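You operate a simulated robot arm through the tools that you are given. There is no shell and no other tool.

You are at the controls of a simulated robot arm. One attempt, no reset.

Task
Run the hand lever full ahead, then full astern; lock it at STOP.

The check looks at the end state, three seconds after you hand in, the way a careful person would. Anything else that was tipped, shoved, dropped, spilled or broken makes it a failure.

Robot
A 5-joint arm with a two-finger parallel gripper, fixed in place. Base frame: the origin is on the floor under the middle of its stand, x ahead of it, y to its left, z up. Lengths are in cm, angles in degrees, forces in N, time in s.
It reaches about 113.4 cm from its shoulder. Its first joint turns from -149.0 to 149.0 degrees. Payload 1.57 kg.
The TCP is the grasp point between the finger pads, 3 cm short of the fingertips. In the tool frame z runs along the fingers and y along their closing line. Largest opening 11 cm; finger width 2.4, thickness 1.2; the body of the gripper, 4.8 by 11.2 cm, starts 7.8 cm behind the TCP.
Orientation is told as [roll, pitch, yaw] about the base's x, y, z axes, in that order, counted from this pose: with the fingers straight down and closing along the base's y, the tool's x points along the base's -x, its y along +y and its z along -z.

Tools
- The arm moves only by the tool play_rows. Its argument "steps" is one flat list of numbers, 7 for each row, row after row: the shift along the base's x, y, z in cm, then the turn, a rotation vector about the base's x, y, z in degrees, then the finger opening in cm, from 0 to 11. In form: [x, y, z, wx, wy, wz, jaw, x, y, z, wx, wy, wz, jaw, ...]. A call has 1 to 20 rows; each row is the pose to reach, as a shift and turn from the pose commanded when the call began. Each row takes 0.2 s and may step no farther than 5 cm and 8.6 degrees from the row before; otherwise, or with a gripper value out of range, the whole call is refused. A pose out of reach is approached as far as the arm can. The call stops where the force on the tool passes 90 N (or 10 N more than at its start, if that is more) or the arm is blocked; 0.2 s more then pass. Each finger travels about 15.3 cm/s and halts on what it meets, pressing with about 42 N; the grip force reading is that of the motor and also rises with nothing between the fingers. The clock runs only during rows and for 0.2 s after the last one: add rows that repeat a pose to give the fingers time. It gives the time, the measured TCP pose, the force on the tool (base axes), the opening and the grip force at its end, in the units of the frame above (readings bear some noise), with the torque about the TCP (base axes, N m) and any sound that the robot's microphone picked up, and new pictures: "pictures" is both (left out), scene, wrist or none.
- Cameras (640 x 400 px; columns grow to the right, rows downward): "scene" is fixed at [21.96, 49.95, 130.3]; the picture's right is [-0.13, -0.99, 0.00], its down [-0.84, 0.11, -0.53] and it looks along [0.53, -0.07, -0.85] (base axes); focal length 351 px, centre (320, 200). "wrist" rides on the gripper at [7, 1.6, -14.1] in the tool frame; the picture's right is [-0.23, 0.97, 0.00], its down [-0.85, -0.20, -0.48] and it looks along [-0.47, -0.11, 0.88] (tool axes); focal length 222 px, centre (320, 200). There is no depth. A picture from a camera that has moved, and an enlarged one, comes with that camera's place and axes in the base frame and with its lens.
- move_column(by): slides the trunk up (or, below 0, down) by that many cm; the arm rides with it, the base frame stays. It gives what a move gives, with no picture.
- close_up(camera, box): a new picture of the part [left, top, right, bottom] of that camera's present view, enlarged. No time passes.
- sign_off(): hands the job in; it is judged then, once.

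Nothing tells you positions but the pictures and the camera data. Unless the task says otherwise, let go and move clear before handing in.

The tools are called after "Emit:" as name(argument=value, ...) on one line, values as JSON. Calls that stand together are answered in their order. play_rows: Moves the arm, as the interface text tells. Its arguments: {"type":"object","properties":{"steps":{"type":"array"},"pictures":{"type":"string","enum":["both","scene","wrist","none"]}},"required":["steps"]} The other tools are called the same way: move_column (by) moves the trunk up or down; close_up (camera, box) takes an enlarged picture of a part of a camera's view; sign_off () hands the job in.

At the start:

```text
clock: 0.0
tool_pos: [44.61, 38.52, 89.78]
tool_rot: [0.1, 0.0, 0.0]
wrist_force: [-0.1, -0.5, -0.5]
torque: [0.0, 0.01, -0.02]
grip_width: 11.0
finger_force: 0.0
trunk travel left (down, up): [-63.1, 33.9]
```

scene: 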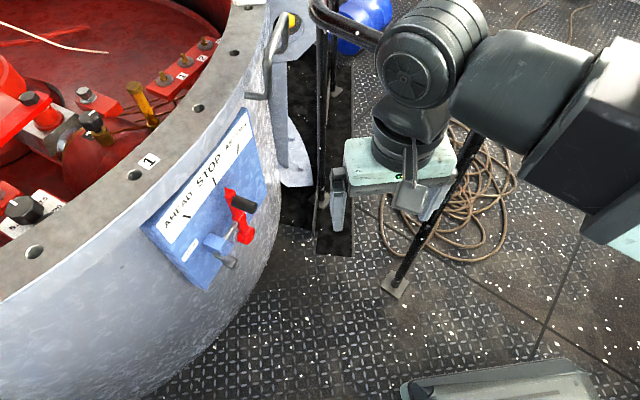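
wrist: 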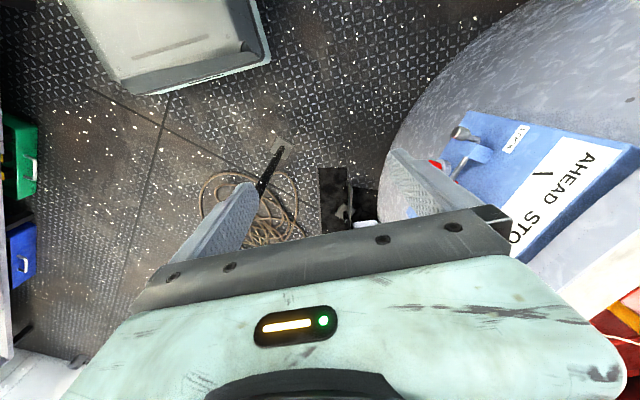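

I see a blue panel on the side of a round tank with a label AHEAD / STOP / AS…, a red lever with a black grip, and a smaller blue part with a metal knob that may be the lock. I'll look closer before moving.

Emit:
close_up(camera="scene", box=[130, 90, 290, 300])

Emit:
close_up(camera="scene", box=[190, 170, 270, 280])

Emit:
close_up(camera="wrist", box=[380, 80, 640, 260])

```text
1.90 times, centred on (210, 195) of scene
camera zoom: at [21.96, 49.95, 130.3], right [-0.13, -0.99, 0.0], down [-0.84, 0.11, -0.53], along [0.53, -0.07, -0.85], focal length 668 px, centre (530, 210)
```

zoom: 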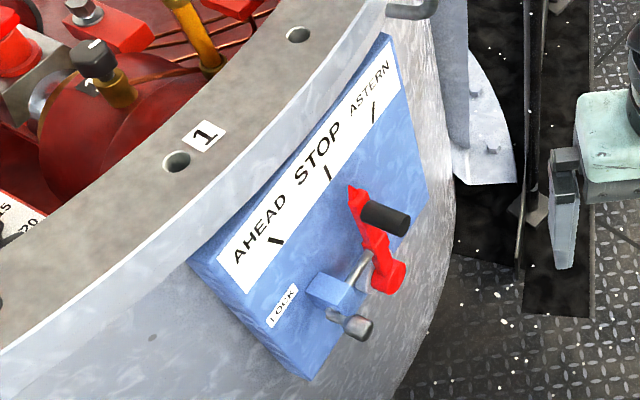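

```text
3.64 times, centred on (230, 225) of scene
camera zoom: at [21.96, 49.95, 130.3], right [-0.13, -0.99, 0.0], down [-0.84, 0.11, -0.53], along [0.53, -0.07, -0.85], focal length 1276 px, centre (647, 109)
```

zoom: 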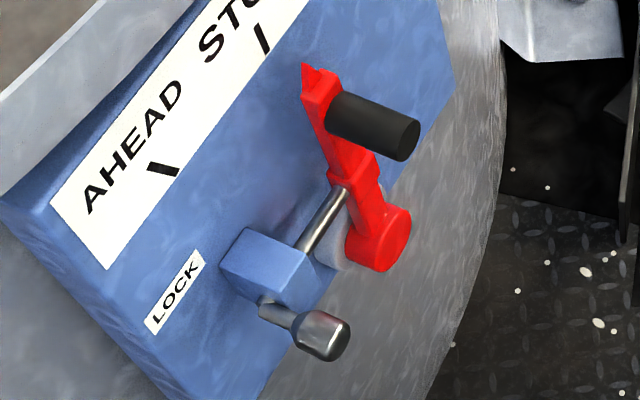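

```text
2.22 times, centred on (510, 170) of wrist
camera zoom: at [37.6, 40.18, 103.85], right [0.23, 0.97, 0.0], down [0.85, -0.2, 0.48], along [0.47, -0.11, -0.88], focal length 494 px, centre (-102, 267)
```

zoom: 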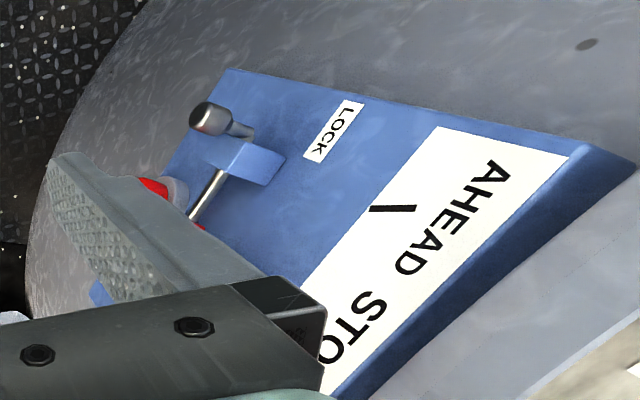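

The panel is roughly vertical, facing the robot. The lever's black grip sticks out near (63, 61, 65), and a sliding bolt with a knob near (54, 66, 58) seems to run into the lever at STOP. I'll turn the gripper to line up with the panel from a safe distance and look again.

Emit:
play_rows(steps=[0.6, 1.2, 0, 0, 0, 7.2, 11, 1.3, 2.5, 0, 0, 0, 14.4, 11, 2, 3.7, 0, 0, 0, 21.6, 11, 2.6, 5, 0, 0, 0, 28.8, 11, 3.3, 6.2, 0, 0, 0, 36, 11, 3.9, 7.5, 0, 0, 0, 43.2, 11, 4.6, 8.7, 0, 0, 0, 50.4, 11, 5.2, 10, 0, 0, 0, 57.5, 11, 5.2, 10, 0, 0, 0, 57.5, 11])

Emit:
close_up(camera="scene", box=[220, 0, 340, 120])

```text
clock: 2.0
tool_pos: [49.78, 48.65, 89.75]
tool_rot: [0.0, 0.0, 57.5]
wrist_force: [-0.1, -0.6, 0.7]
torque: [0.02, -0.02, -0.04]
grip_width: 11.02
finger_force: 0.1
trunk travel left (down, up): [-63.1, 33.9]
camera wrist: at [44.6, 43.62, 103.85], right [-0.7, 0.71, 0.0], down [0.63, 0.61, 0.48], along [0.34, 0.33, -0.88], focal length 222 px, centre (320, 200)
```

scene: 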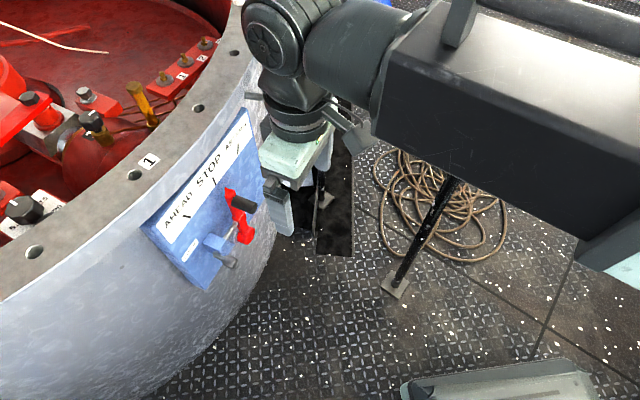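
wrist: 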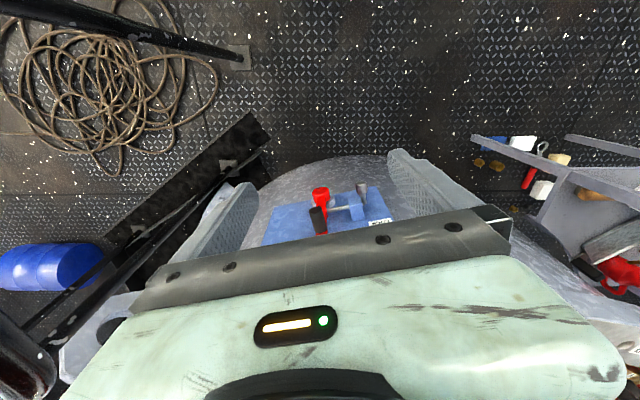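

```text
3.33 times, centred on (280, 60) of scene
camera zoom: at [21.96, 49.95, 130.3], right [-0.13, -0.99, 0.0], down [-0.84, 0.11, -0.53], along [0.53, -0.07, -0.85], focal length 1169 px, centre (453, 667)
```

zoom: 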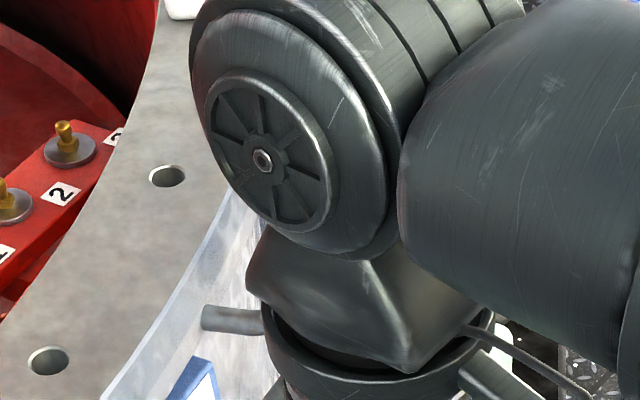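

Emit:
close_up(camera="wrist", box=[260, 150, 420, 250])

```text
4.00 times, centred on (340, 200) of wrist
camera zoom: at [44.6, 43.62, 103.85], right [-0.7, 0.71, 0.0], down [0.63, 0.61, 0.48], along [0.34, 0.33, -0.88], focal length 888 px, centre (240, 200)
```

zoom: 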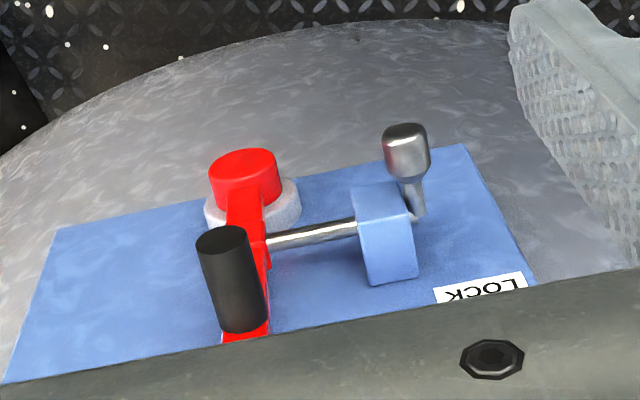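

The wrist view shows the bolt rod running from its blue guide block into the red lever, with its knob standing outward at the left of the block. So it appears locked at STOP now. I'll go lower and closer for a sharper look.

Emit:
play_rows(steps=[0.9, 2.4, -3.7, 0, 0, 0, 11, 1.8, 4.7, -7.4, 0, 0, 0, 11, 2.8, 7.0, -11, 0, 0, 0, 11, 3.7, 9.4, -14.7, 0, 0, 0, 11, 3.7, 9.4, -14.7, 0, 0, 0, 11])

Emit:
close_up(camera="wrist", box=[230, 80, 430, 230])

```text
clock: 3.2
tool_pos: [53.52, 57.89, 89.82]
tool_rot: [0.0, -0.1, 57.4]
wrist_force: [0.0, 0.2, 0.5]
torque: [-0.02, 0.0, -0.04]
grip_width: 11.0
finger_force: 0.1
out of reach, approached as far as the arm can: row 1, 2, 3, 4, 5
trunk travel left (down, up): [-63.1, 33.9]
camera wrist: at [48.46, 52.84, 103.84], right [-0.7, 0.72, 0.0], down [0.63, 0.61, 0.48], along [0.34, 0.33, -0.88], focal length 222 px, centre (320, 200)
```

scene: 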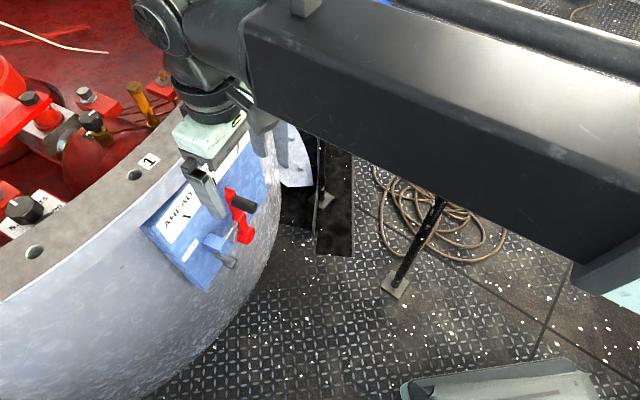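
wrist: 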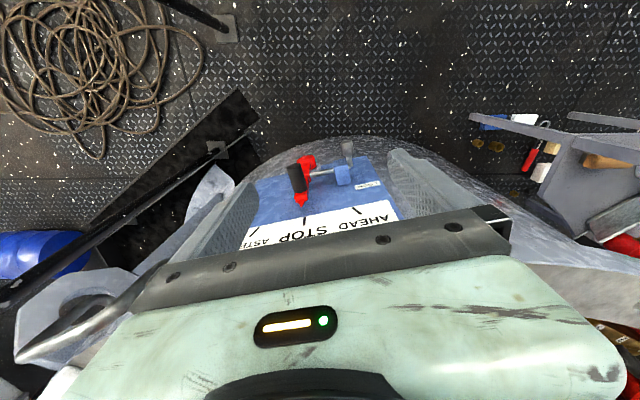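

```text
2.67 times, centred on (330, 155) of wrist
camera zoom: at [48.46, 52.84, 103.84], right [-0.7, 0.72, 0.0], down [0.63, 0.61, 0.48], along [0.34, 0.33, -0.88], focal length 592 px, centre (293, 320)
```

zoom: 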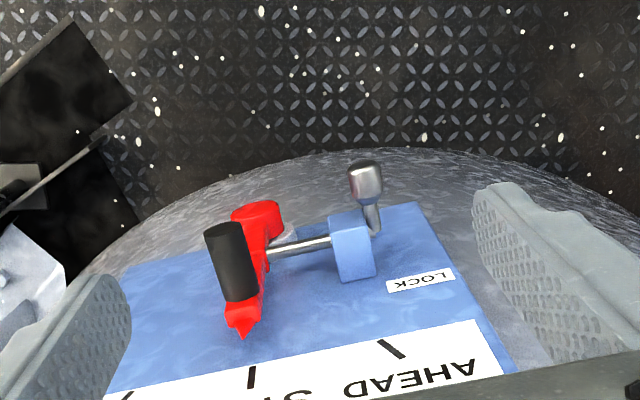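

The straight-down tool keeps its height (only x and y changed), so vertical moves must come from the trunk. I'll check the bolt block closely in both cameras before lowering.

Emit:
close_up(camera="scene", box=[196, 216, 252, 276])

Emit:
close_up(camera="wrist", box=[280, 130, 390, 200])

```text
6.67 times, centred on (224, 246) of scene
camera zoom: at [21.96, 49.95, 130.3], right [-0.13, -0.99, 0.0], down [-0.84, 0.11, -0.53], along [0.53, -0.07, -0.85], focal length 2339 px, centre (960, -107)
```

zoom: 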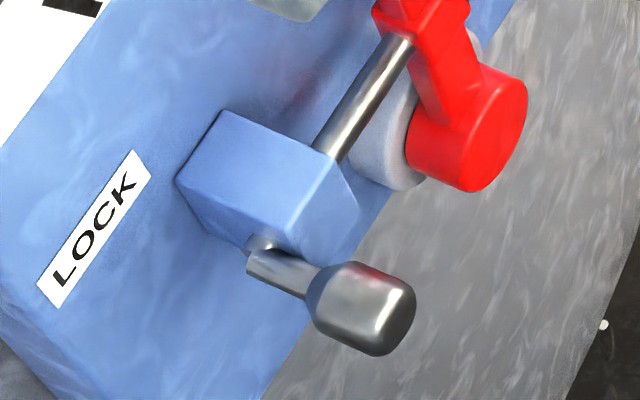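

```text
5.71 times, centred on (335, 165) of wrist
camera zoom: at [48.46, 52.84, 103.84], right [-0.7, 0.72, 0.0], down [0.63, 0.61, 0.48], along [0.34, 0.33, -0.88], focal length 1269 px, centre (234, 400)
```

zoom: 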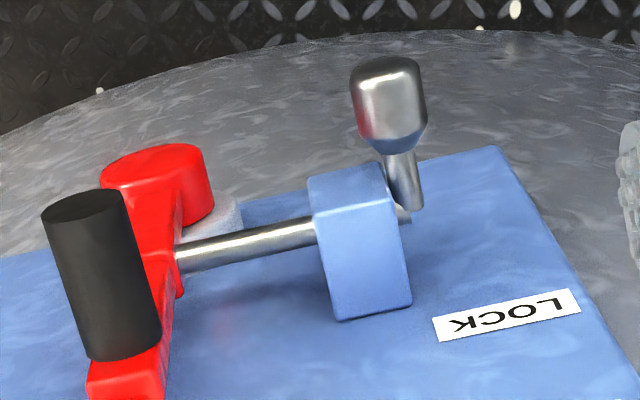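

Bolt: rod at z≈59, knob centre near (53.5, 65.5, 58.7); it is a plain sliding bolt running left–right. I'm about 6 cm outside everything, so I'll lower the trunk in stages.

Emit:
move_column(by=-15)

```text
clock: 5.0
tool_pos: [53.63, 57.8, 74.67]
tool_rot: [0.0, 0.0, 57.5]
wrist_force: [0.3, 0.2, -0.2]
torque: [-0.02, 0.02, 0.01]
grip_width: 11.0
finger_force: 0.2
trunk travel left (down, up): [-48.1, 48.9]
```

Emit:
play_rows(steps=[0, 0, 0, 0, 0, 0, 11])

Emit:
close_up(camera="wrist", box=[240, 60, 440, 210])

```text
clock: 5.3
tool_pos: [53.61, 57.79, 74.72]
tool_rot: [0.0, 0.0, 57.5]
wrist_force: [0.5, -0.6, -0.4]
torque: [-0.02, -0.03, -0.01]
grip_width: 11.01
finger_force: 0.1
trunk travel left (down, up): [-48.1, 48.9]
camera wrist: at [48.45, 52.81, 88.85], right [-0.7, 0.72, 0.0], down [0.63, 0.61, 0.48], along [0.34, 0.33, -0.88], focal length 222 px, centre (320, 200)
```

scene: 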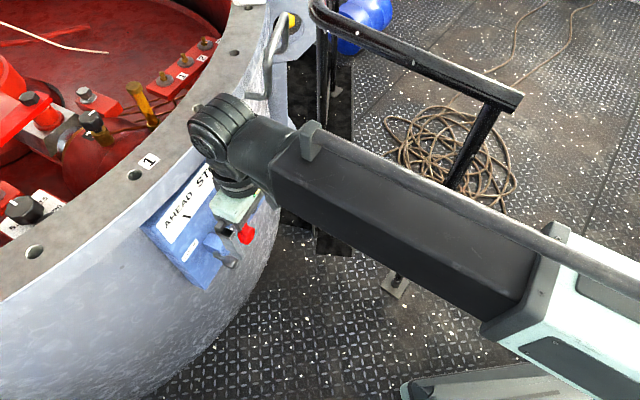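
wrist: 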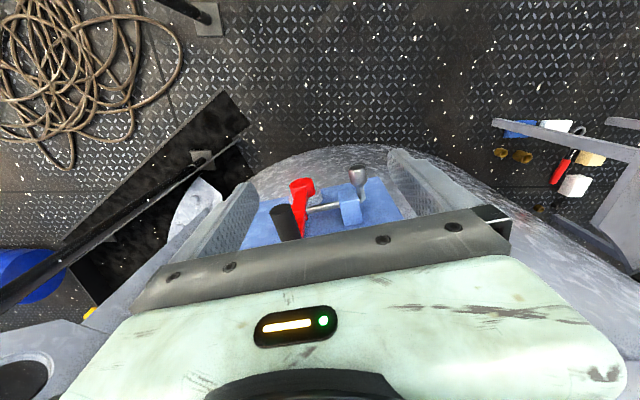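

```text
2.67 times, centred on (340, 135) of wrist
camera zoom: at [48.45, 52.81, 88.85], right [-0.7, 0.72, 0.0], down [0.63, 0.61, 0.48], along [0.34, 0.33, -0.88], focal length 592 px, centre (267, 373)
```

zoom: 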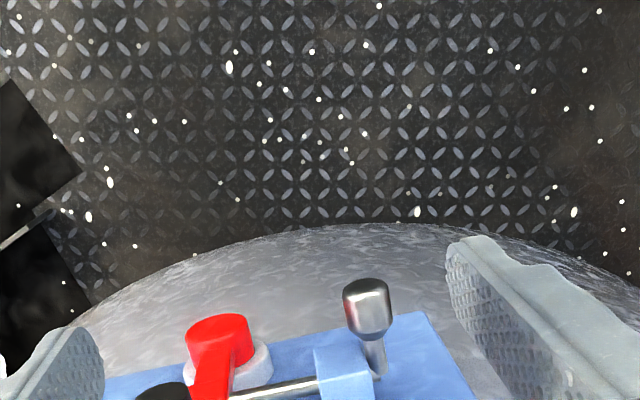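

Trunk lowering works and the forearm is clear of the guard rail. I'll lower to knob height while staying well outside the lever.

Emit:
move_column(by=-15.7)

Emit:
play_rows(steps=[0, 0, 0, 0, 0, 0, 11])

Emit:
close_up(camera="wrist", box=[220, 60, 460, 210])

Emit:
close_up(camera="scene", box=[150, 90, 310, 300])

```text
clock: 7.2
tool_pos: [53.49, 57.81, 59.06]
tool_rot: [0.0, 0.0, 57.5]
wrist_force: [0.3, 0.7, -0.2]
torque: [0.01, 0.01, 0.0]
grip_width: 11.0
finger_force: 0.0
trunk travel left (down, up): [-32.4, 64.6]
```

```text
clock: 7.6
tool_pos: [53.62, 57.79, 59.08]
tool_rot: [0.0, 0.0, 57.5]
wrist_force: [0.3, -0.2, 0.1]
torque: [0.02, 0.02, 0.0]
grip_width: 11.0
finger_force: 0.0
trunk travel left (down, up): [-32.4, 64.6]
camera wrist: at [48.45, 52.81, 73.15], right [-0.7, 0.72, 0.0], down [0.63, 0.61, 0.48], along [0.34, 0.33, -0.88], focal length 222 px, centre (320, 200)
```

scene: 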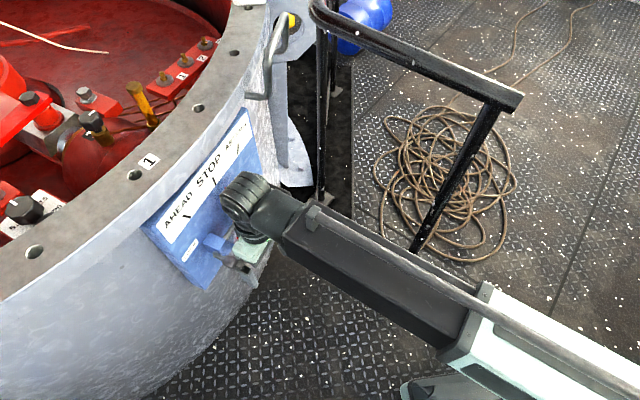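
wrist: 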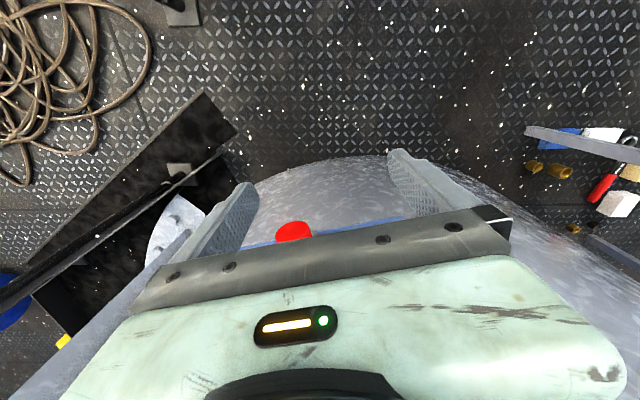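

```text
2.67 times, centred on (340, 135) of wrist
camera zoom: at [48.45, 52.81, 73.15], right [-0.7, 0.72, 0.0], down [0.63, 0.61, 0.48], along [0.34, 0.33, -0.88], focal length 592 px, centre (267, 373)
```

zoom: 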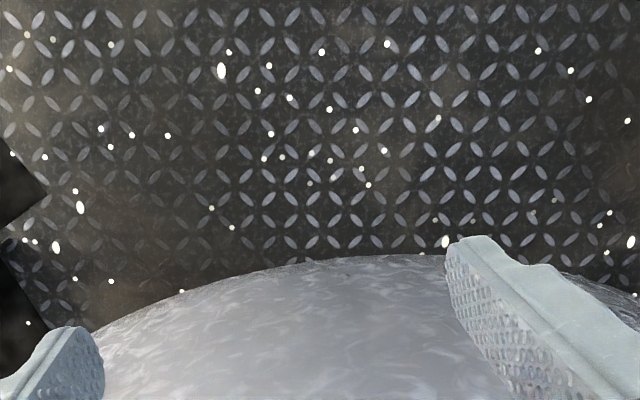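

```text
1.90 times, centred on (230, 195) of scene
camera zoom: at [21.96, 49.95, 130.3], right [-0.13, -0.99, 0.0], down [-0.84, 0.11, -0.53], along [0.53, -0.07, -0.85], focal length 668 px, centre (491, 210)
```

zoom: 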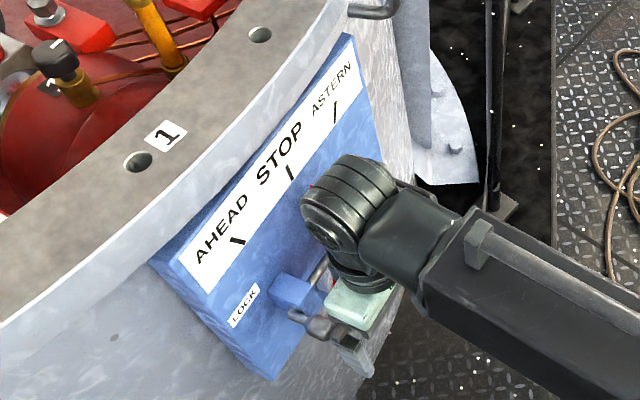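

At knob height and outside everything. I'll shift left in front of the knob and slide in so the open fingers straddle it.

Emit:
play_rows(steps=[-1.7, 1.1, 0, 0, 0, 0, 11, -3.4, 2.2, 0, 0, 0, 0, 11, -2.6, 3.5, 0, 0, 0, 0, 11, -1.8, 4.8, 0, 0, 0, 0, 11, -1.0, 6.1, 0, 0, 0, 0, 11, -0.1, 7.5, 0, 0, 0, 0, 11, -0.1, 7.5, 0, 0, 0, 0, 11])

Emit:
close_up(camera="scene", box=[150, 150, 290, 310])

Emit:
close_up(camera="wrist", box=[220, 100, 460, 250])

```text
clock: 9.2
tool_pos: [53.39, 65.47, 59.02]
tool_rot: [-0.1, 0.0, 57.5]
wrist_force: [0.5, -0.3, -0.1]
torque: [-0.04, 0.01, -0.01]
grip_width: 11.0
finger_force: 0.0
trunk travel left (down, up): [-32.4, 64.6]
camera wrist: at [48.32, 60.29, 73.15], right [-0.7, 0.72, 0.0], down [0.63, 0.61, 0.48], along [0.34, 0.33, -0.88], focal length 222 px, centre (320, 200)
```

scene: 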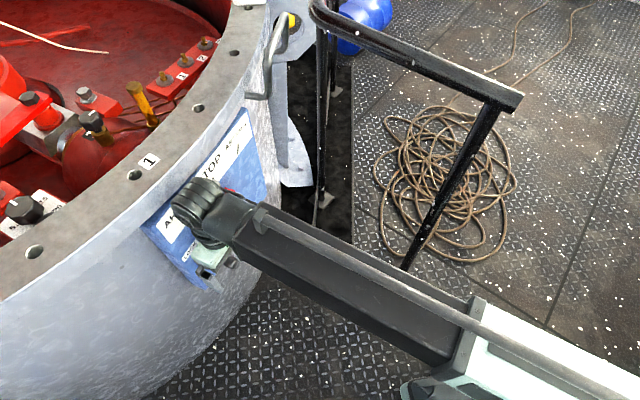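
wrist: 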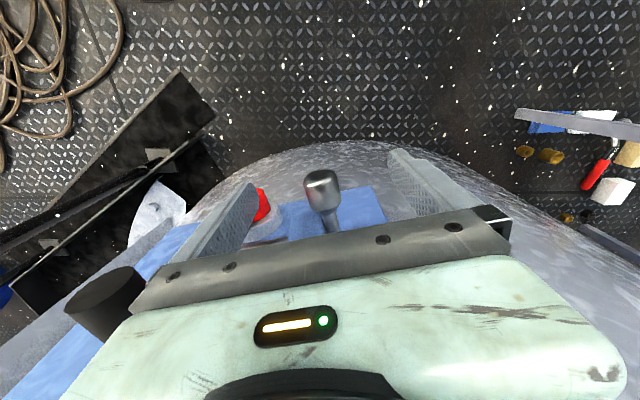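

```text
2.50 times, centred on (220, 230) of scene
camera zoom: at [21.96, 49.95, 130.3], right [-0.13, -0.99, 0.0], down [-0.84, 0.11, -0.53], along [0.53, -0.07, -0.85], focal length 877 px, centre (570, 125)
```

zoom: 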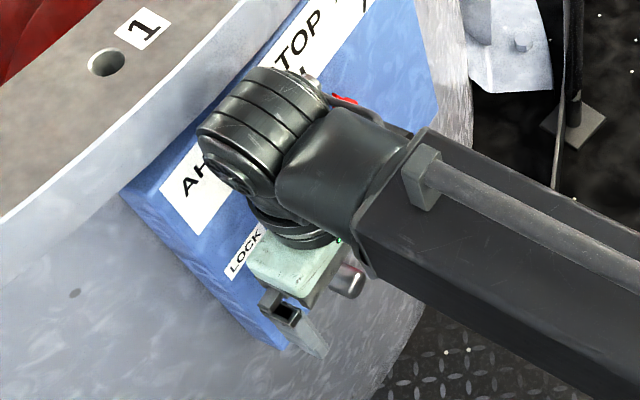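

```text
2.67 times, centred on (340, 175) of wrist
camera zoom: at [48.32, 60.29, 73.15], right [-0.7, 0.72, 0.0], down [0.63, 0.61, 0.48], along [0.34, 0.33, -0.88], focal length 592 px, centre (267, 267)
```

zoom: 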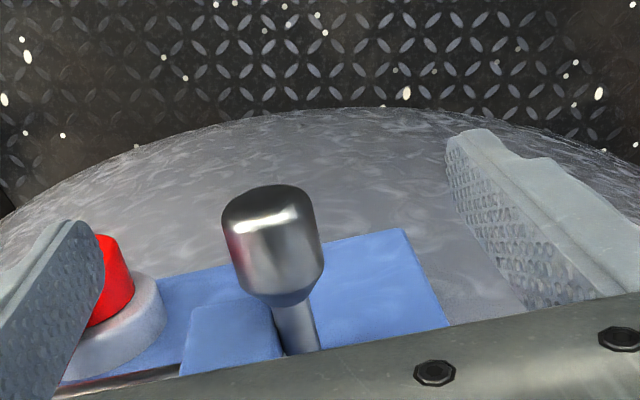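

The knob sits right at the grasp point between the fingers. I'll narrow the fingers loosely around it, then draw it left in small steps, watching force.

Emit:
play_rows(steps=[0, 0, 0, 0, 0, 0, 7, 0, 0, 0, 0, 0, 0, 4, 0, 0, 0, 0, 0, 0, 3.6, 0, 0, 0, 0, 0, 0, 3.6], pictures="wrist")

Emit:
close_up(camera="wrist", box=[220, 100, 460, 250])

```text
clock: 10.2
tool_pos: [53.53, 65.36, 59.03]
tool_rot: [0.0, 0.0, 57.5]
wrist_force: [-0.7, 0.0, 0.1]
torque: [-0.02, -0.03, -0.01]
grip_width: 3.58
finger_force: 0.1
trunk travel left (down, up): [-32.4, 64.6]
camera wrist: at [48.32, 60.28, 73.15], right [-0.7, 0.72, 0.0], down [0.63, 0.61, 0.48], along [0.34, 0.33, -0.88], focal length 222 px, centre (320, 200)
```

wrist: 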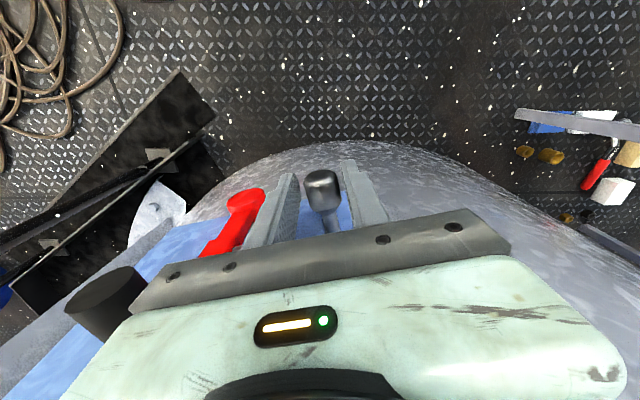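

```text
2.67 times, centred on (340, 175) of wrist
camera zoom: at [48.32, 60.28, 73.15], right [-0.7, 0.72, 0.0], down [0.63, 0.61, 0.48], along [0.34, 0.33, -0.88], focal length 592 px, centre (267, 267)
```

zoom: 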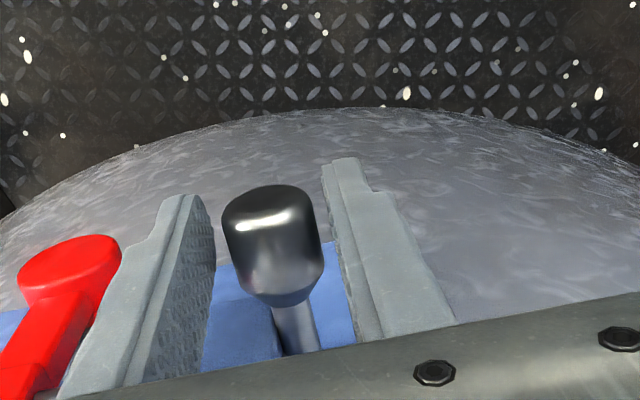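

Emit:
play_rows(steps=[-0.42, 0.27, 0, 0, 0, 0, 3.6, -0.84, 0.54, 0, 0, 0, 0, 3.6, -1.27, 0.81, 0, 0, 0, 0, 3.6, -1.69, 1.07, 0, 0, 0, 0, 3.6, -1.69, 1.07, 0, 0, 0, 0, 3.6], pictures="wrist")

Emit:
close_up(camera="wrist", box=[220, 100, 460, 250])

```text
clock: 11.4
tool_pos: [51.77, 66.41, 59.01]
tool_rot: [0.0, 0.0, 57.5]
wrist_force: [1.1, -1.0, 0.2]
torque: [0.0, -0.01, 0.01]
grip_width: 3.78
finger_force: 1.1
trunk travel left (down, up): [-32.4, 64.6]
camera wrist: at [46.65, 61.37, 73.14], right [-0.7, 0.71, 0.0], down [0.63, 0.61, 0.48], along [0.34, 0.33, -0.88], focal length 222 px, centre (320, 200)
```

wrist: 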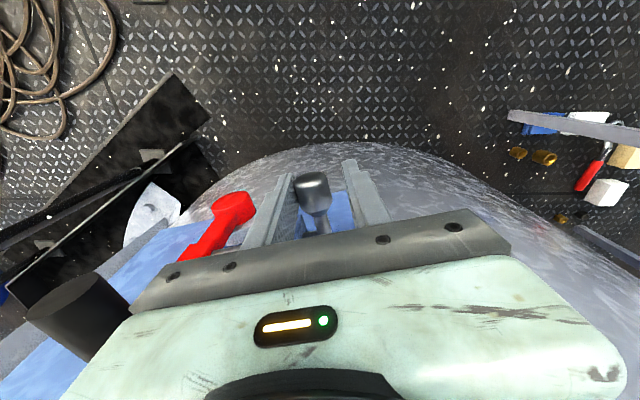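

```text
2.67 times, centred on (340, 175) of wrist
camera zoom: at [46.65, 61.37, 73.14], right [-0.7, 0.71, 0.0], down [0.63, 0.61, 0.48], along [0.34, 0.33, -0.88], focal length 592 px, centre (267, 267)
```

zoom: 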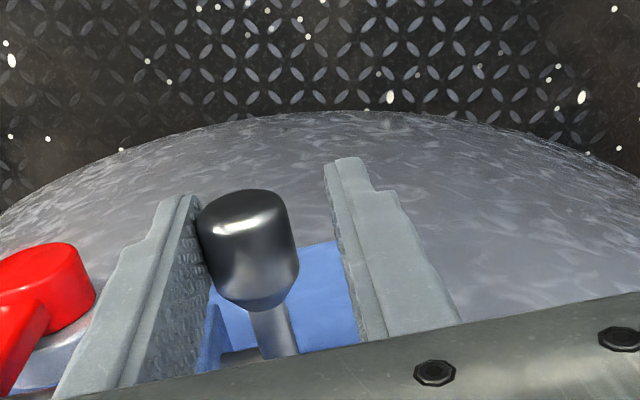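

The bolt slides freely left (about 1.5 cm so far, roughly 1.5 N). I'll continue to its end of travel.

Emit:
play_rows(steps=[-0.42, 0.27, 0, 0, 0, 0, 3.6, -0.84, 0.54, 0, 0, 0, 0, 3.6, -1.27, 0.81, 0, 0, 0, 0, 3.6, -1.69, 1.07, 0, 0, 0, 0, 3.6, -1.69, 1.07, 0, 0, 0, 0, 3.6], pictures="both")

Emit:
close_up(camera="wrist", box=[220, 100, 460, 250])

Emit:
close_up(camera="scene", box=[150, 150, 290, 310])

```text
clock: 12.6
tool_pos: [50.1, 67.43, 58.97]
tool_rot: [-0.1, 0.0, 57.5]
wrist_force: [1.9, -1.1, -0.5]
torque: [-0.02, -0.01, -0.03]
grip_width: 3.76
finger_force: 0.0
trunk travel left (down, up): [-32.4, 64.6]
camera wrist: at [44.94, 62.46, 73.15], right [-0.7, 0.72, 0.0], down [0.63, 0.61, 0.48], along [0.34, 0.33, -0.88], focal length 222 px, centre (320, 200)
```

scene: 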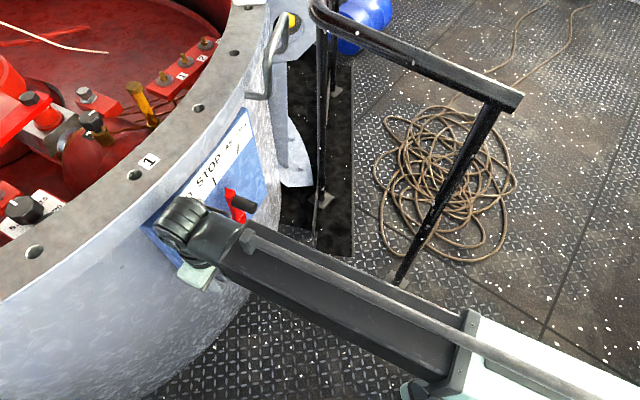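
wrist: 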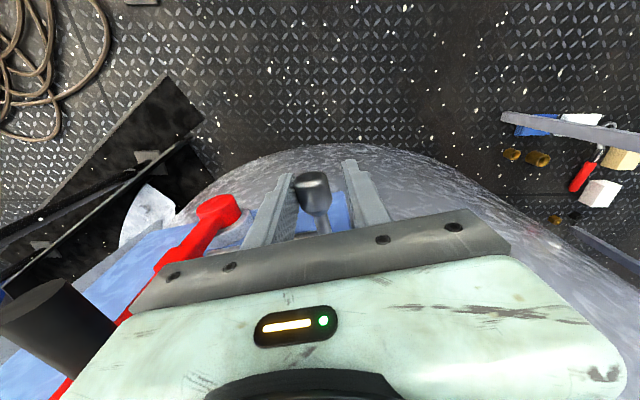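

```text
2.67 times, centred on (340, 175) of wrist
camera zoom: at [44.94, 62.46, 73.15], right [-0.7, 0.72, 0.0], down [0.63, 0.61, 0.48], along [0.34, 0.33, -0.88], focal length 592 px, centre (267, 267)
```

zoom: 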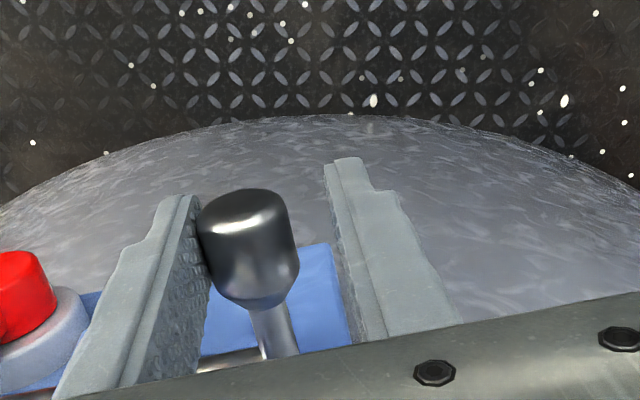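

```text
2.50 times, centred on (220, 230) of scene
camera zoom: at [21.96, 49.95, 130.3], right [-0.13, -0.99, 0.0], down [-0.84, 0.11, -0.53], along [0.53, -0.07, -0.85], focal length 877 px, centre (570, 125)
```

zoom: 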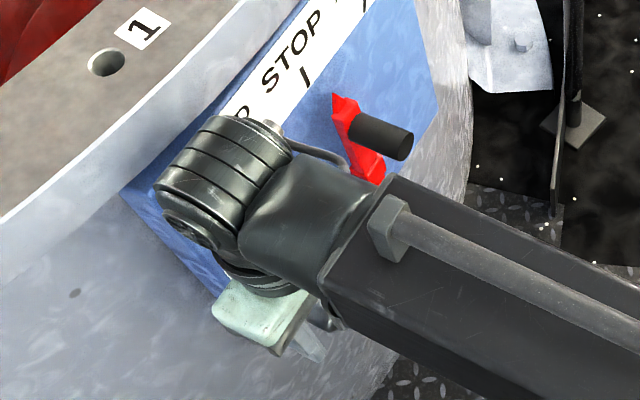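

Emit:
play_rows(steps=[-0.25, 0.16, 0, 0, 0, 0, 3.6, -0.51, 0.32, 0, 0, 0, 0, 3.6, -0.76, 0.48, 0, 0, 0, 0, 3.6, -1.01, 0.64, 0, 0, 0, 0, 3.6, -1.27, 0.81, 0, 0, 0, 0, 3.6, -1.27, 0.81, 0, 0, 0, 0, 3.6], pictures="wrist")

Emit:
close_up(camera="wrist", box=[220, 100, 460, 250])

```text
clock: 14.0
tool_pos: [48.9, 68.24, 58.98]
tool_rot: [0.0, -0.1, 57.5]
wrist_force: [0.4, -1.1, 0.2]
torque: [-0.03, 0.01, -0.05]
grip_width: 3.76
finger_force: 0.9
trunk travel left (down, up): [-32.4, 64.6]
camera wrist: at [43.67, 63.26, 73.15], right [-0.7, 0.72, 0.0], down [0.63, 0.61, 0.48], along [0.34, 0.33, -0.88], focal length 222 px, centre (320, 200)
```

wrist: 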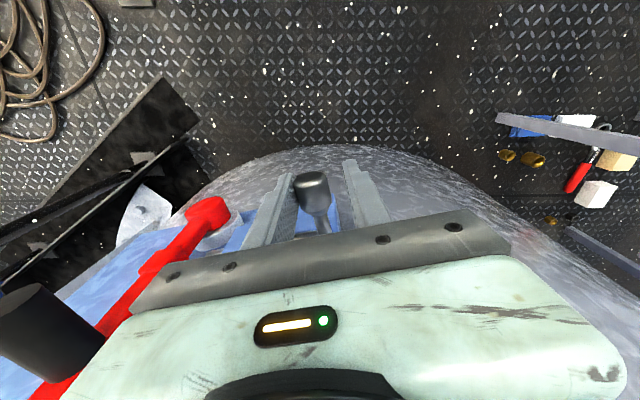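

```text
2.67 times, centred on (340, 175) of wrist
camera zoom: at [43.67, 63.26, 73.15], right [-0.7, 0.72, 0.0], down [0.63, 0.61, 0.48], along [0.34, 0.33, -0.88], focal length 592 px, centre (267, 267)
```

zoom: 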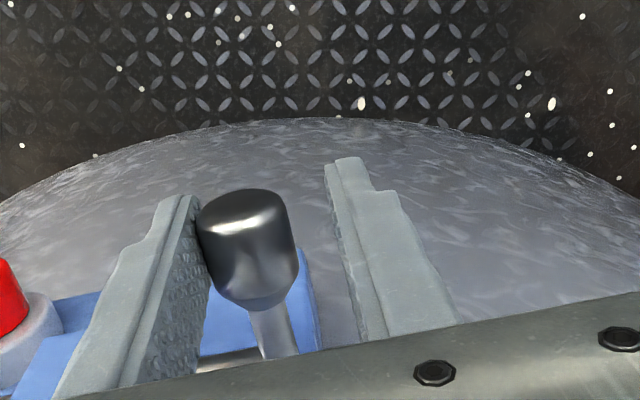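

Emit:
play_rows(steps=[-0.17, 0.11, 0, 0, 0, 0, 3.6, -0.34, 0.21, 0, 0, 0, 0, 3.6, -0.51, 0.32, 0, 0, 0, 0, 3.6, -0.67, 0.43, 0, 0, 0, 0, 3.6, -0.84, 0.54, 0, 0, 0, 0, 3.6, -0.84, 0.54, 0, 0, 0, 0, 3.6], pictures="both")

Emit:
close_up(camera="wrist", box=[220, 100, 460, 250])

Emit:
close_up(camera="scene", box=[150, 150, 290, 310])

```text
clock: 15.4
tool_pos: [47.83, 68.73, 58.94]
tool_rot: [0.0, -0.1, 57.5]
wrist_force: [1.8, -1.0, -1.0]
torque: [-0.02, -0.05, -0.02]
grip_width: 3.75
finger_force: 0.5
trunk travel left (down, up): [-32.4, 64.6]
camera wrist: at [42.76, 63.8, 73.14], right [-0.7, 0.72, 0.0], down [0.63, 0.61, 0.48], along [0.34, 0.33, -0.88], focal length 222 px, centre (320, 200)
```

scene: 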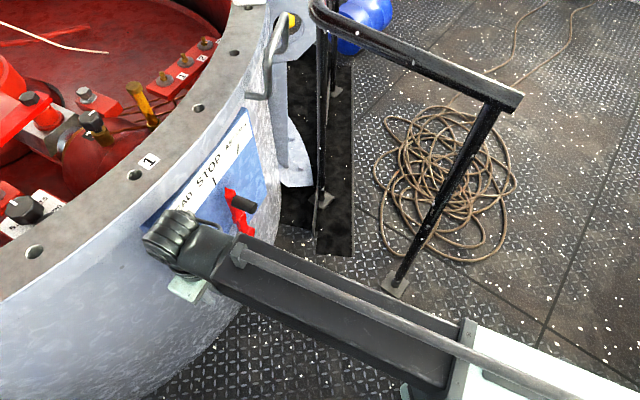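
wrist: 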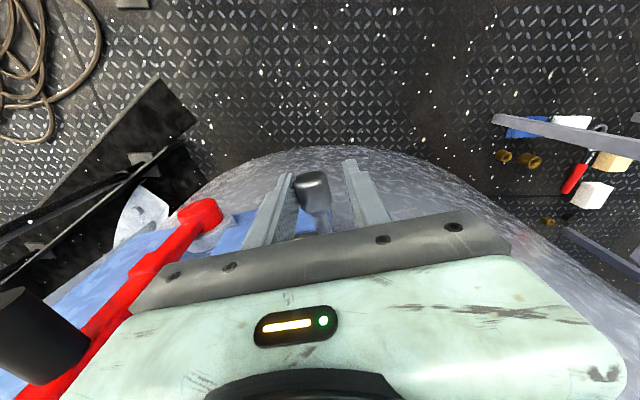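

```text
2.67 times, centred on (340, 175) of wrist
camera zoom: at [42.76, 63.8, 73.14], right [-0.7, 0.72, 0.0], down [0.63, 0.61, 0.48], along [0.34, 0.33, -0.88], focal length 592 px, centre (267, 267)
```

zoom: 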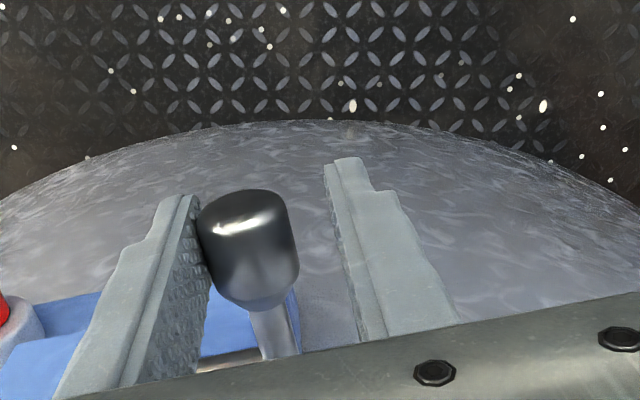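

```text
2.50 times, centred on (220, 230) of scene
camera zoom: at [21.96, 49.95, 130.3], right [-0.13, -0.99, 0.0], down [-0.84, 0.11, -0.53], along [0.53, -0.07, -0.85], focal length 877 px, centre (570, 125)
```

zoom: 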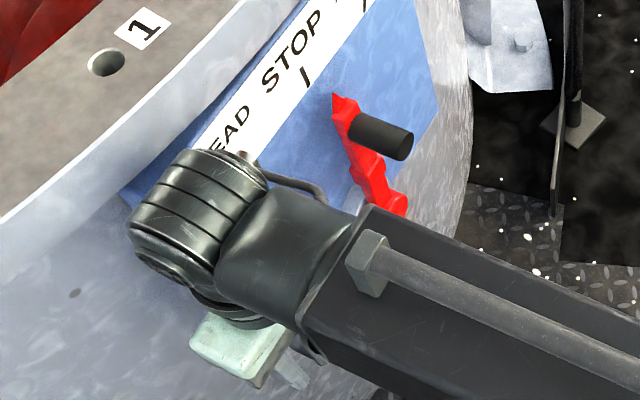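

Emit:
play_rows(steps=[-0.13, 0.08, 0, 0, 0, 0, 3.6, -0.25, 0.16, 0, 0, 0, 0, 3.6, -0.38, 0.24, 0, 0, 0, 0, 3.6, -0.51, 0.32, 0, 0, 0, 0, 3.6, -0.51, 0.32, 0, 0, 0, 0, 3.6], pictures="wrist")

Emit:
close_up(camera="wrist", box=[220, 100, 460, 250])

```text
clock: 16.6
tool_pos: [47.55, 69.19, 59.09]
tool_rot: [0.0, 0.1, 57.5]
wrist_force: [0.8, -0.6, -0.5]
torque: [0.01, -0.01, -0.03]
grip_width: 3.76
finger_force: 0.4
trunk travel left (down, up): [-32.4, 64.6]
camera wrist: at [42.35, 64.15, 73.15], right [-0.7, 0.72, 0.0], down [0.63, 0.61, 0.48], along [0.34, 0.33, -0.88], focal length 222 px, centre (320, 200)
```

wrist: 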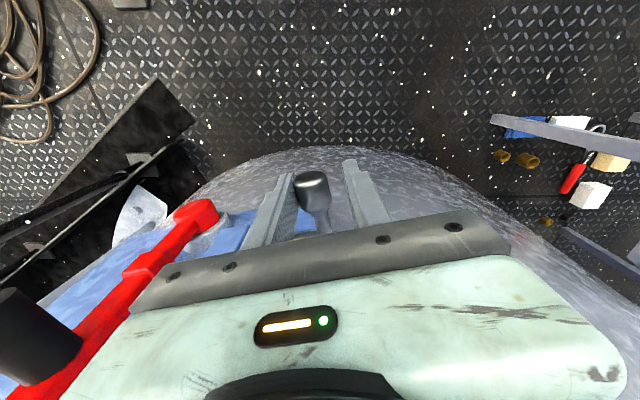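

```text
2.67 times, centred on (340, 175) of wrist
camera zoom: at [42.35, 64.15, 73.15], right [-0.7, 0.72, 0.0], down [0.63, 0.61, 0.48], along [0.34, 0.33, -0.88], focal length 592 px, centre (267, 267)
```

zoom: 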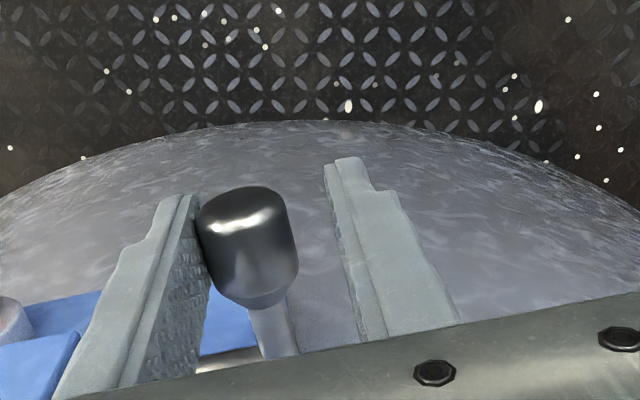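

The bolt is drawn about 6.5 cm left and still sliding with little friction. I'll let go, back out, and check from above whether its end is clear of the lever before pulling further.

Emit:
play_rows(steps=[0, 0, 0, 0, 0, 0, 5, 0, 0, 0, 0, 0, 0, 7, -0.9, -1.3, 0, 0, 0, 0, 7, -1.7, -2.6, 0, 0, 0, 0, 7, -2.5, -3.9, 0, 0, 0, 0, 7, -3.3, -5.2, 0, 0, 0, 0, 7, -1.0, -6.7, 0, 0, 0, 0, 7, 1.4, -8.2, 0, 0, 0, 0, 7, 3.7, -9.7, 0, 0, 0, 0, 7, 6.1, -11.2, 0, 0, 0, 0, 7, 6.1, -11.2, 0, 0, 0, 0, 7], pictures="both")

Emit:
move_column(by=15.7)

Emit:
close_up(camera="scene", box=[140, 120, 290, 300])

Emit:
close_up(camera="wrist", box=[220, 110, 440, 250])

```text
clock: 19.0
tool_pos: [53.66, 58.06, 59.07]
tool_rot: [-0.1, 0.0, 57.5]
wrist_force: [0.1, -0.5, -0.9]
torque: [0.01, -0.04, 0.01]
grip_width: 7.0
finger_force: 0.0
trunk travel left (down, up): [-32.4, 64.6]
camera wrist: at [48.52, 52.96, 73.15], right [-0.7, 0.71, 0.0], down [0.63, 0.61, 0.48], along [0.34, 0.33, -0.88], focal length 222 px, centre (320, 200)
```

scene: 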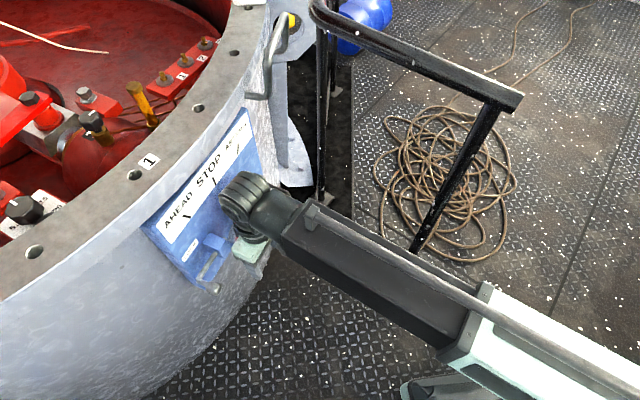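
wrist: 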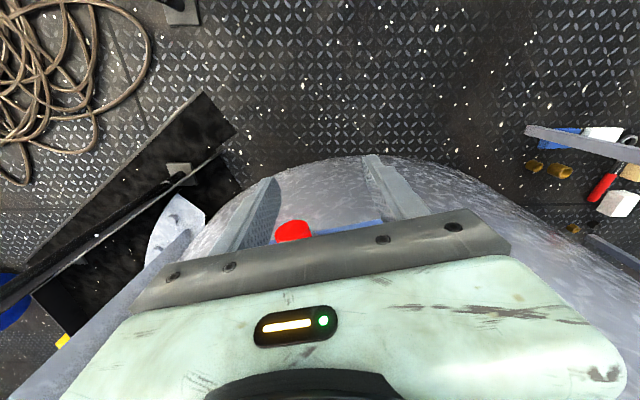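

```text
clock: 20.8
tool_pos: [53.58, 57.95, 74.69]
tool_rot: [0.1, 0.0, 57.5]
wrist_force: [0.3, 0.2, -0.9]
torque: [-0.01, 0.04, -0.02]
grip_width: 7.0
finger_force: 0.0
trunk travel left (down, up): [-48.1, 48.9]
```

```text
2.22 times, centred on (215, 210) of scene
camera zoom: at [21.96, 49.95, 130.3], right [-0.13, -0.99, 0.0], down [-0.84, 0.11, -0.53], along [0.53, -0.07, -0.85], focal length 780 px, centre (553, 178)
```

zoom: 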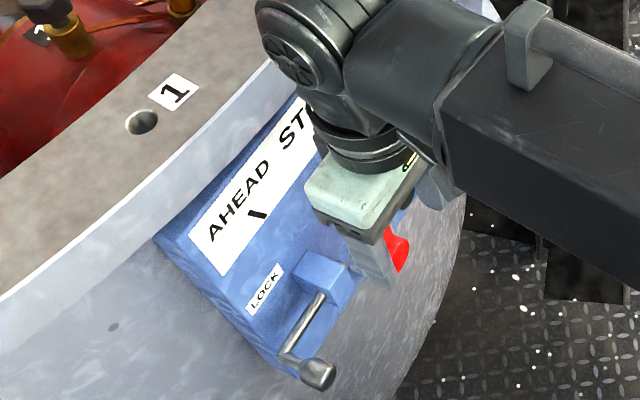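

```text
2.86 times, centred on (330, 180) of wrist
camera zoom: at [48.49, 52.98, 88.84], right [-0.7, 0.72, 0.0], down [0.63, 0.61, 0.48], along [0.34, 0.33, -0.88], focal length 635 px, centre (291, 257)
```

zoom: 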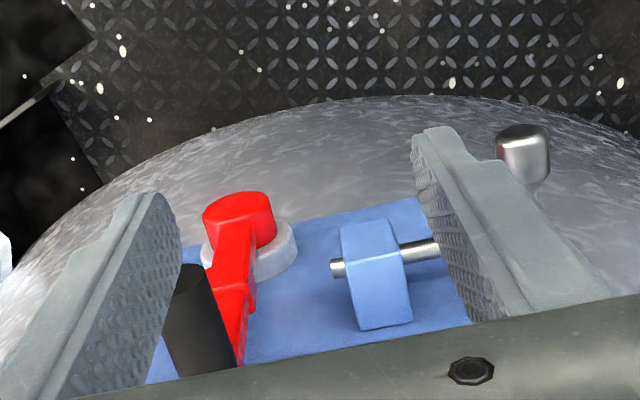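

The rod end now shows just about flush at the right face of its block, well clear of the lever, so the lever is unlocked. Next I'll line up in front of the black grip (around u=20 on the panel, z≈65) and lower to its height.

Emit:
play_rows(steps=[1.8, -1.2, 0, 0, 0, 0, 7, 3.6, -2.4, 0, 0, 0, 0, 7, 5.4, -3.55, 0, 0, 0, 0, 7, 5.4, -3.55, 0, 0, 0, 0, 7], pictures="none")

Emit:
move_column(by=-9.4)

Emit:
play_rows(steps=[1.0, 1.5, 0, 0, 0, 0, 7, 2.0, 3.0, 0, 0, 0, 0, 7, 2.0, 3.0, 0, 0, 0, 0, 7], pictures="both")

Emit:
close_up(camera="wrist", box=[220, 100, 460, 250])

```text
clock: 21.8
tool_pos: [59.06, 54.33, 74.73]
tool_rot: [0.0, 0.1, 57.5]
wrist_force: [0.0, 0.1, 0.0]
torque: [0.0, 0.0, -0.01]
grip_width: 7.01
finger_force: 0.0
trunk travel left (down, up): [-48.1, 48.9]
```

```text
clock: 23.1
tool_pos: [59.07, 54.52, 65.45]
tool_rot: [0.0, 0.0, 57.5]
wrist_force: [0.5, -0.6, 0.0]
torque: [-0.02, 0.02, 0.02]
grip_width: 7.02
finger_force: 0.0
trunk travel left (down, up): [-38.7, 58.3]
```

```text
clock: 23.9
tool_pos: [61.14, 57.5, 65.3]
tool_rot: [0.1, 0.0, 57.5]
wrist_force: [-0.4, 0.7, 0.4]
torque: [0.03, 0.02, 0.01]
grip_width: 7.01
finger_force: 0.0
trunk travel left (down, up): [-38.7, 58.3]
camera wrist: at [55.92, 52.48, 79.45], right [-0.7, 0.71, 0.0], down [0.63, 0.61, 0.48], along [0.34, 0.33, -0.88], focal length 222 px, centre (320, 200)
```

scene: 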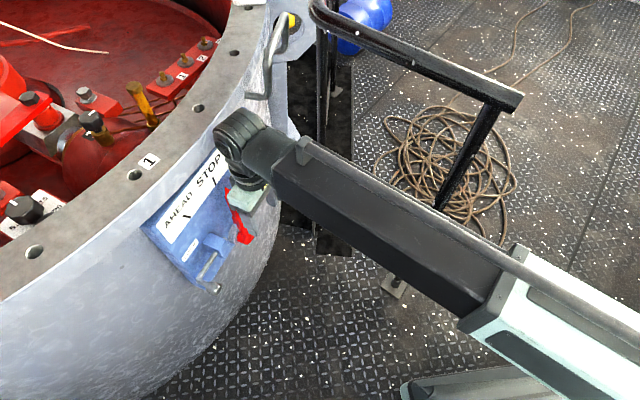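
wrist: 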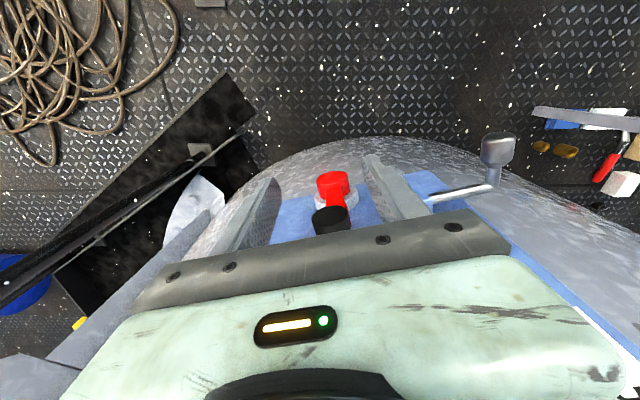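

```text
2.67 times, centred on (340, 175) of wrist
camera zoom: at [55.92, 52.48, 79.45], right [-0.7, 0.71, 0.0], down [0.63, 0.61, 0.48], along [0.34, 0.33, -0.88], focal length 592 px, centre (267, 267)
```

zoom: 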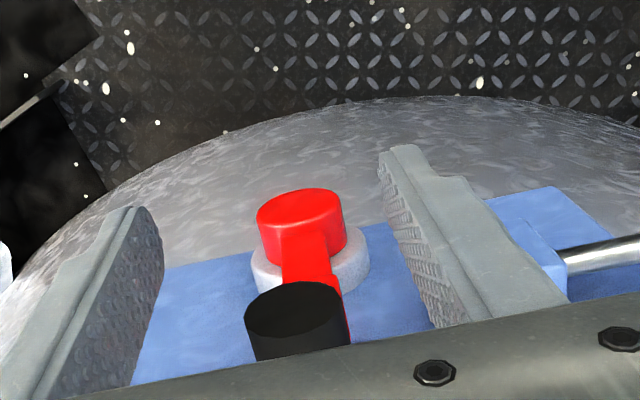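

The grip is centred between the fingers. I'll slide the last 3.5 cm in and narrow the fingers loosely around it.

Emit:
play_rows(steps=[0.6, 1.0, 0, 0, 0, 0, 7, 1.2, 2.0, 0, 0, 0, 0, 7, 1.85, 2.95, 0, 0, 0, 0, 7, 1.85, 2.95, 0, 0, 0, 0, 5, 1.85, 2.95, 0, 0, 0, 0, 3.6, 1.85, 2.95, 0, 0, 0, 0, 3.6], pictures="both")

Emit:
close_up(camera="wrist", box=[220, 100, 460, 250])

Emit:
close_up(camera="scene", box=[150, 90, 310, 290])

```text
clock: 25.2
tool_pos: [62.98, 60.38, 65.34]
tool_rot: [0.0, -0.1, 57.5]
wrist_force: [-0.3, -0.6, 0.0]
torque: [-0.02, 0.03, -0.01]
grip_width: 3.61
finger_force: 0.0
trunk travel left (down, up): [-38.7, 58.3]
camera wrist: at [57.83, 55.32, 79.45], right [-0.7, 0.72, 0.0], down [0.63, 0.61, 0.48], along [0.34, 0.33, -0.88], focal length 222 px, centre (320, 200)
```

scene: 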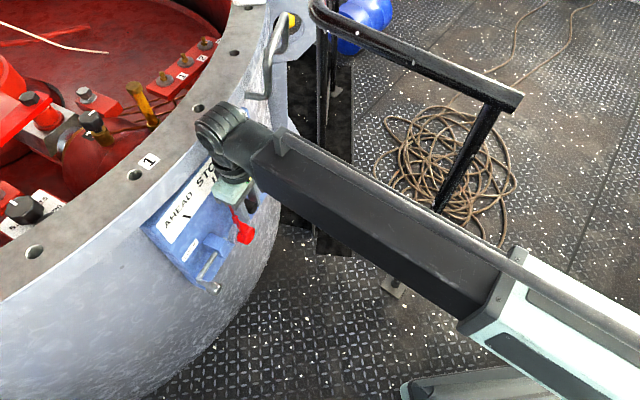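
wrist: 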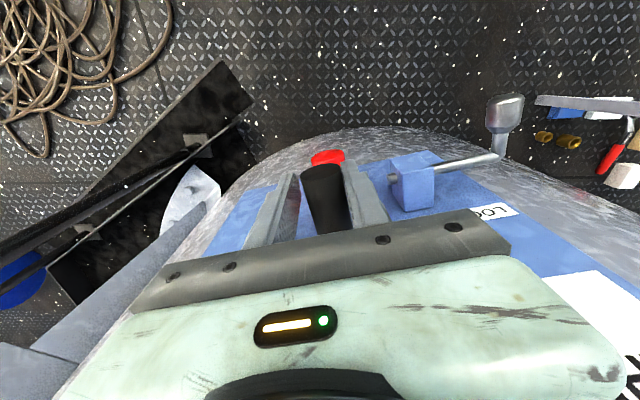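

```text
2.67 times, centred on (340, 175) of wrist
camera zoom: at [57.83, 55.32, 79.45], right [-0.7, 0.72, 0.0], down [0.63, 0.61, 0.48], along [0.34, 0.33, -0.88], focal length 592 px, centre (267, 267)
```

zoom: 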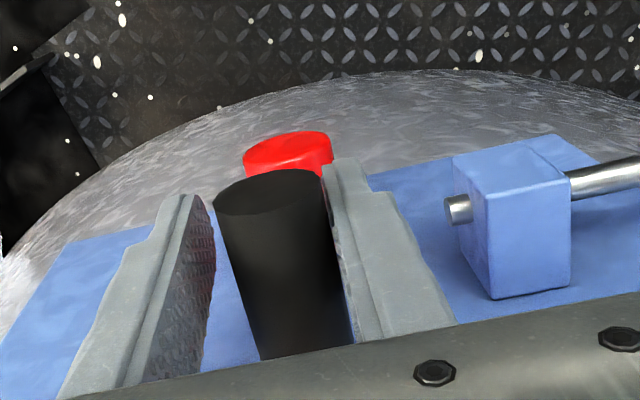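

```text
2.00 times, centred on (230, 190) of scene
camera zoom: at [21.96, 49.95, 130.3], right [-0.13, -0.99, 0.0], down [-0.84, 0.11, -0.53], along [0.53, -0.07, -0.85], focal length 702 px, centre (500, 220)
```

zoom: 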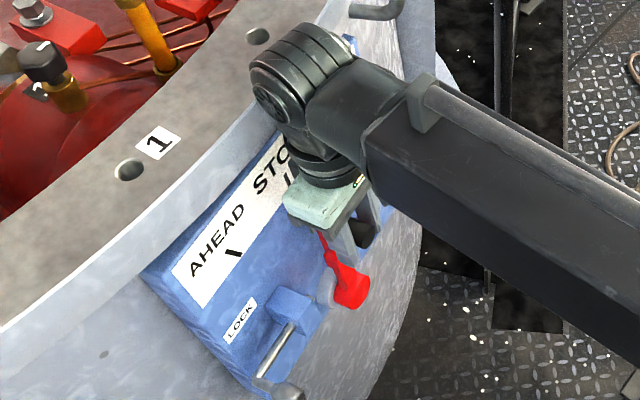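

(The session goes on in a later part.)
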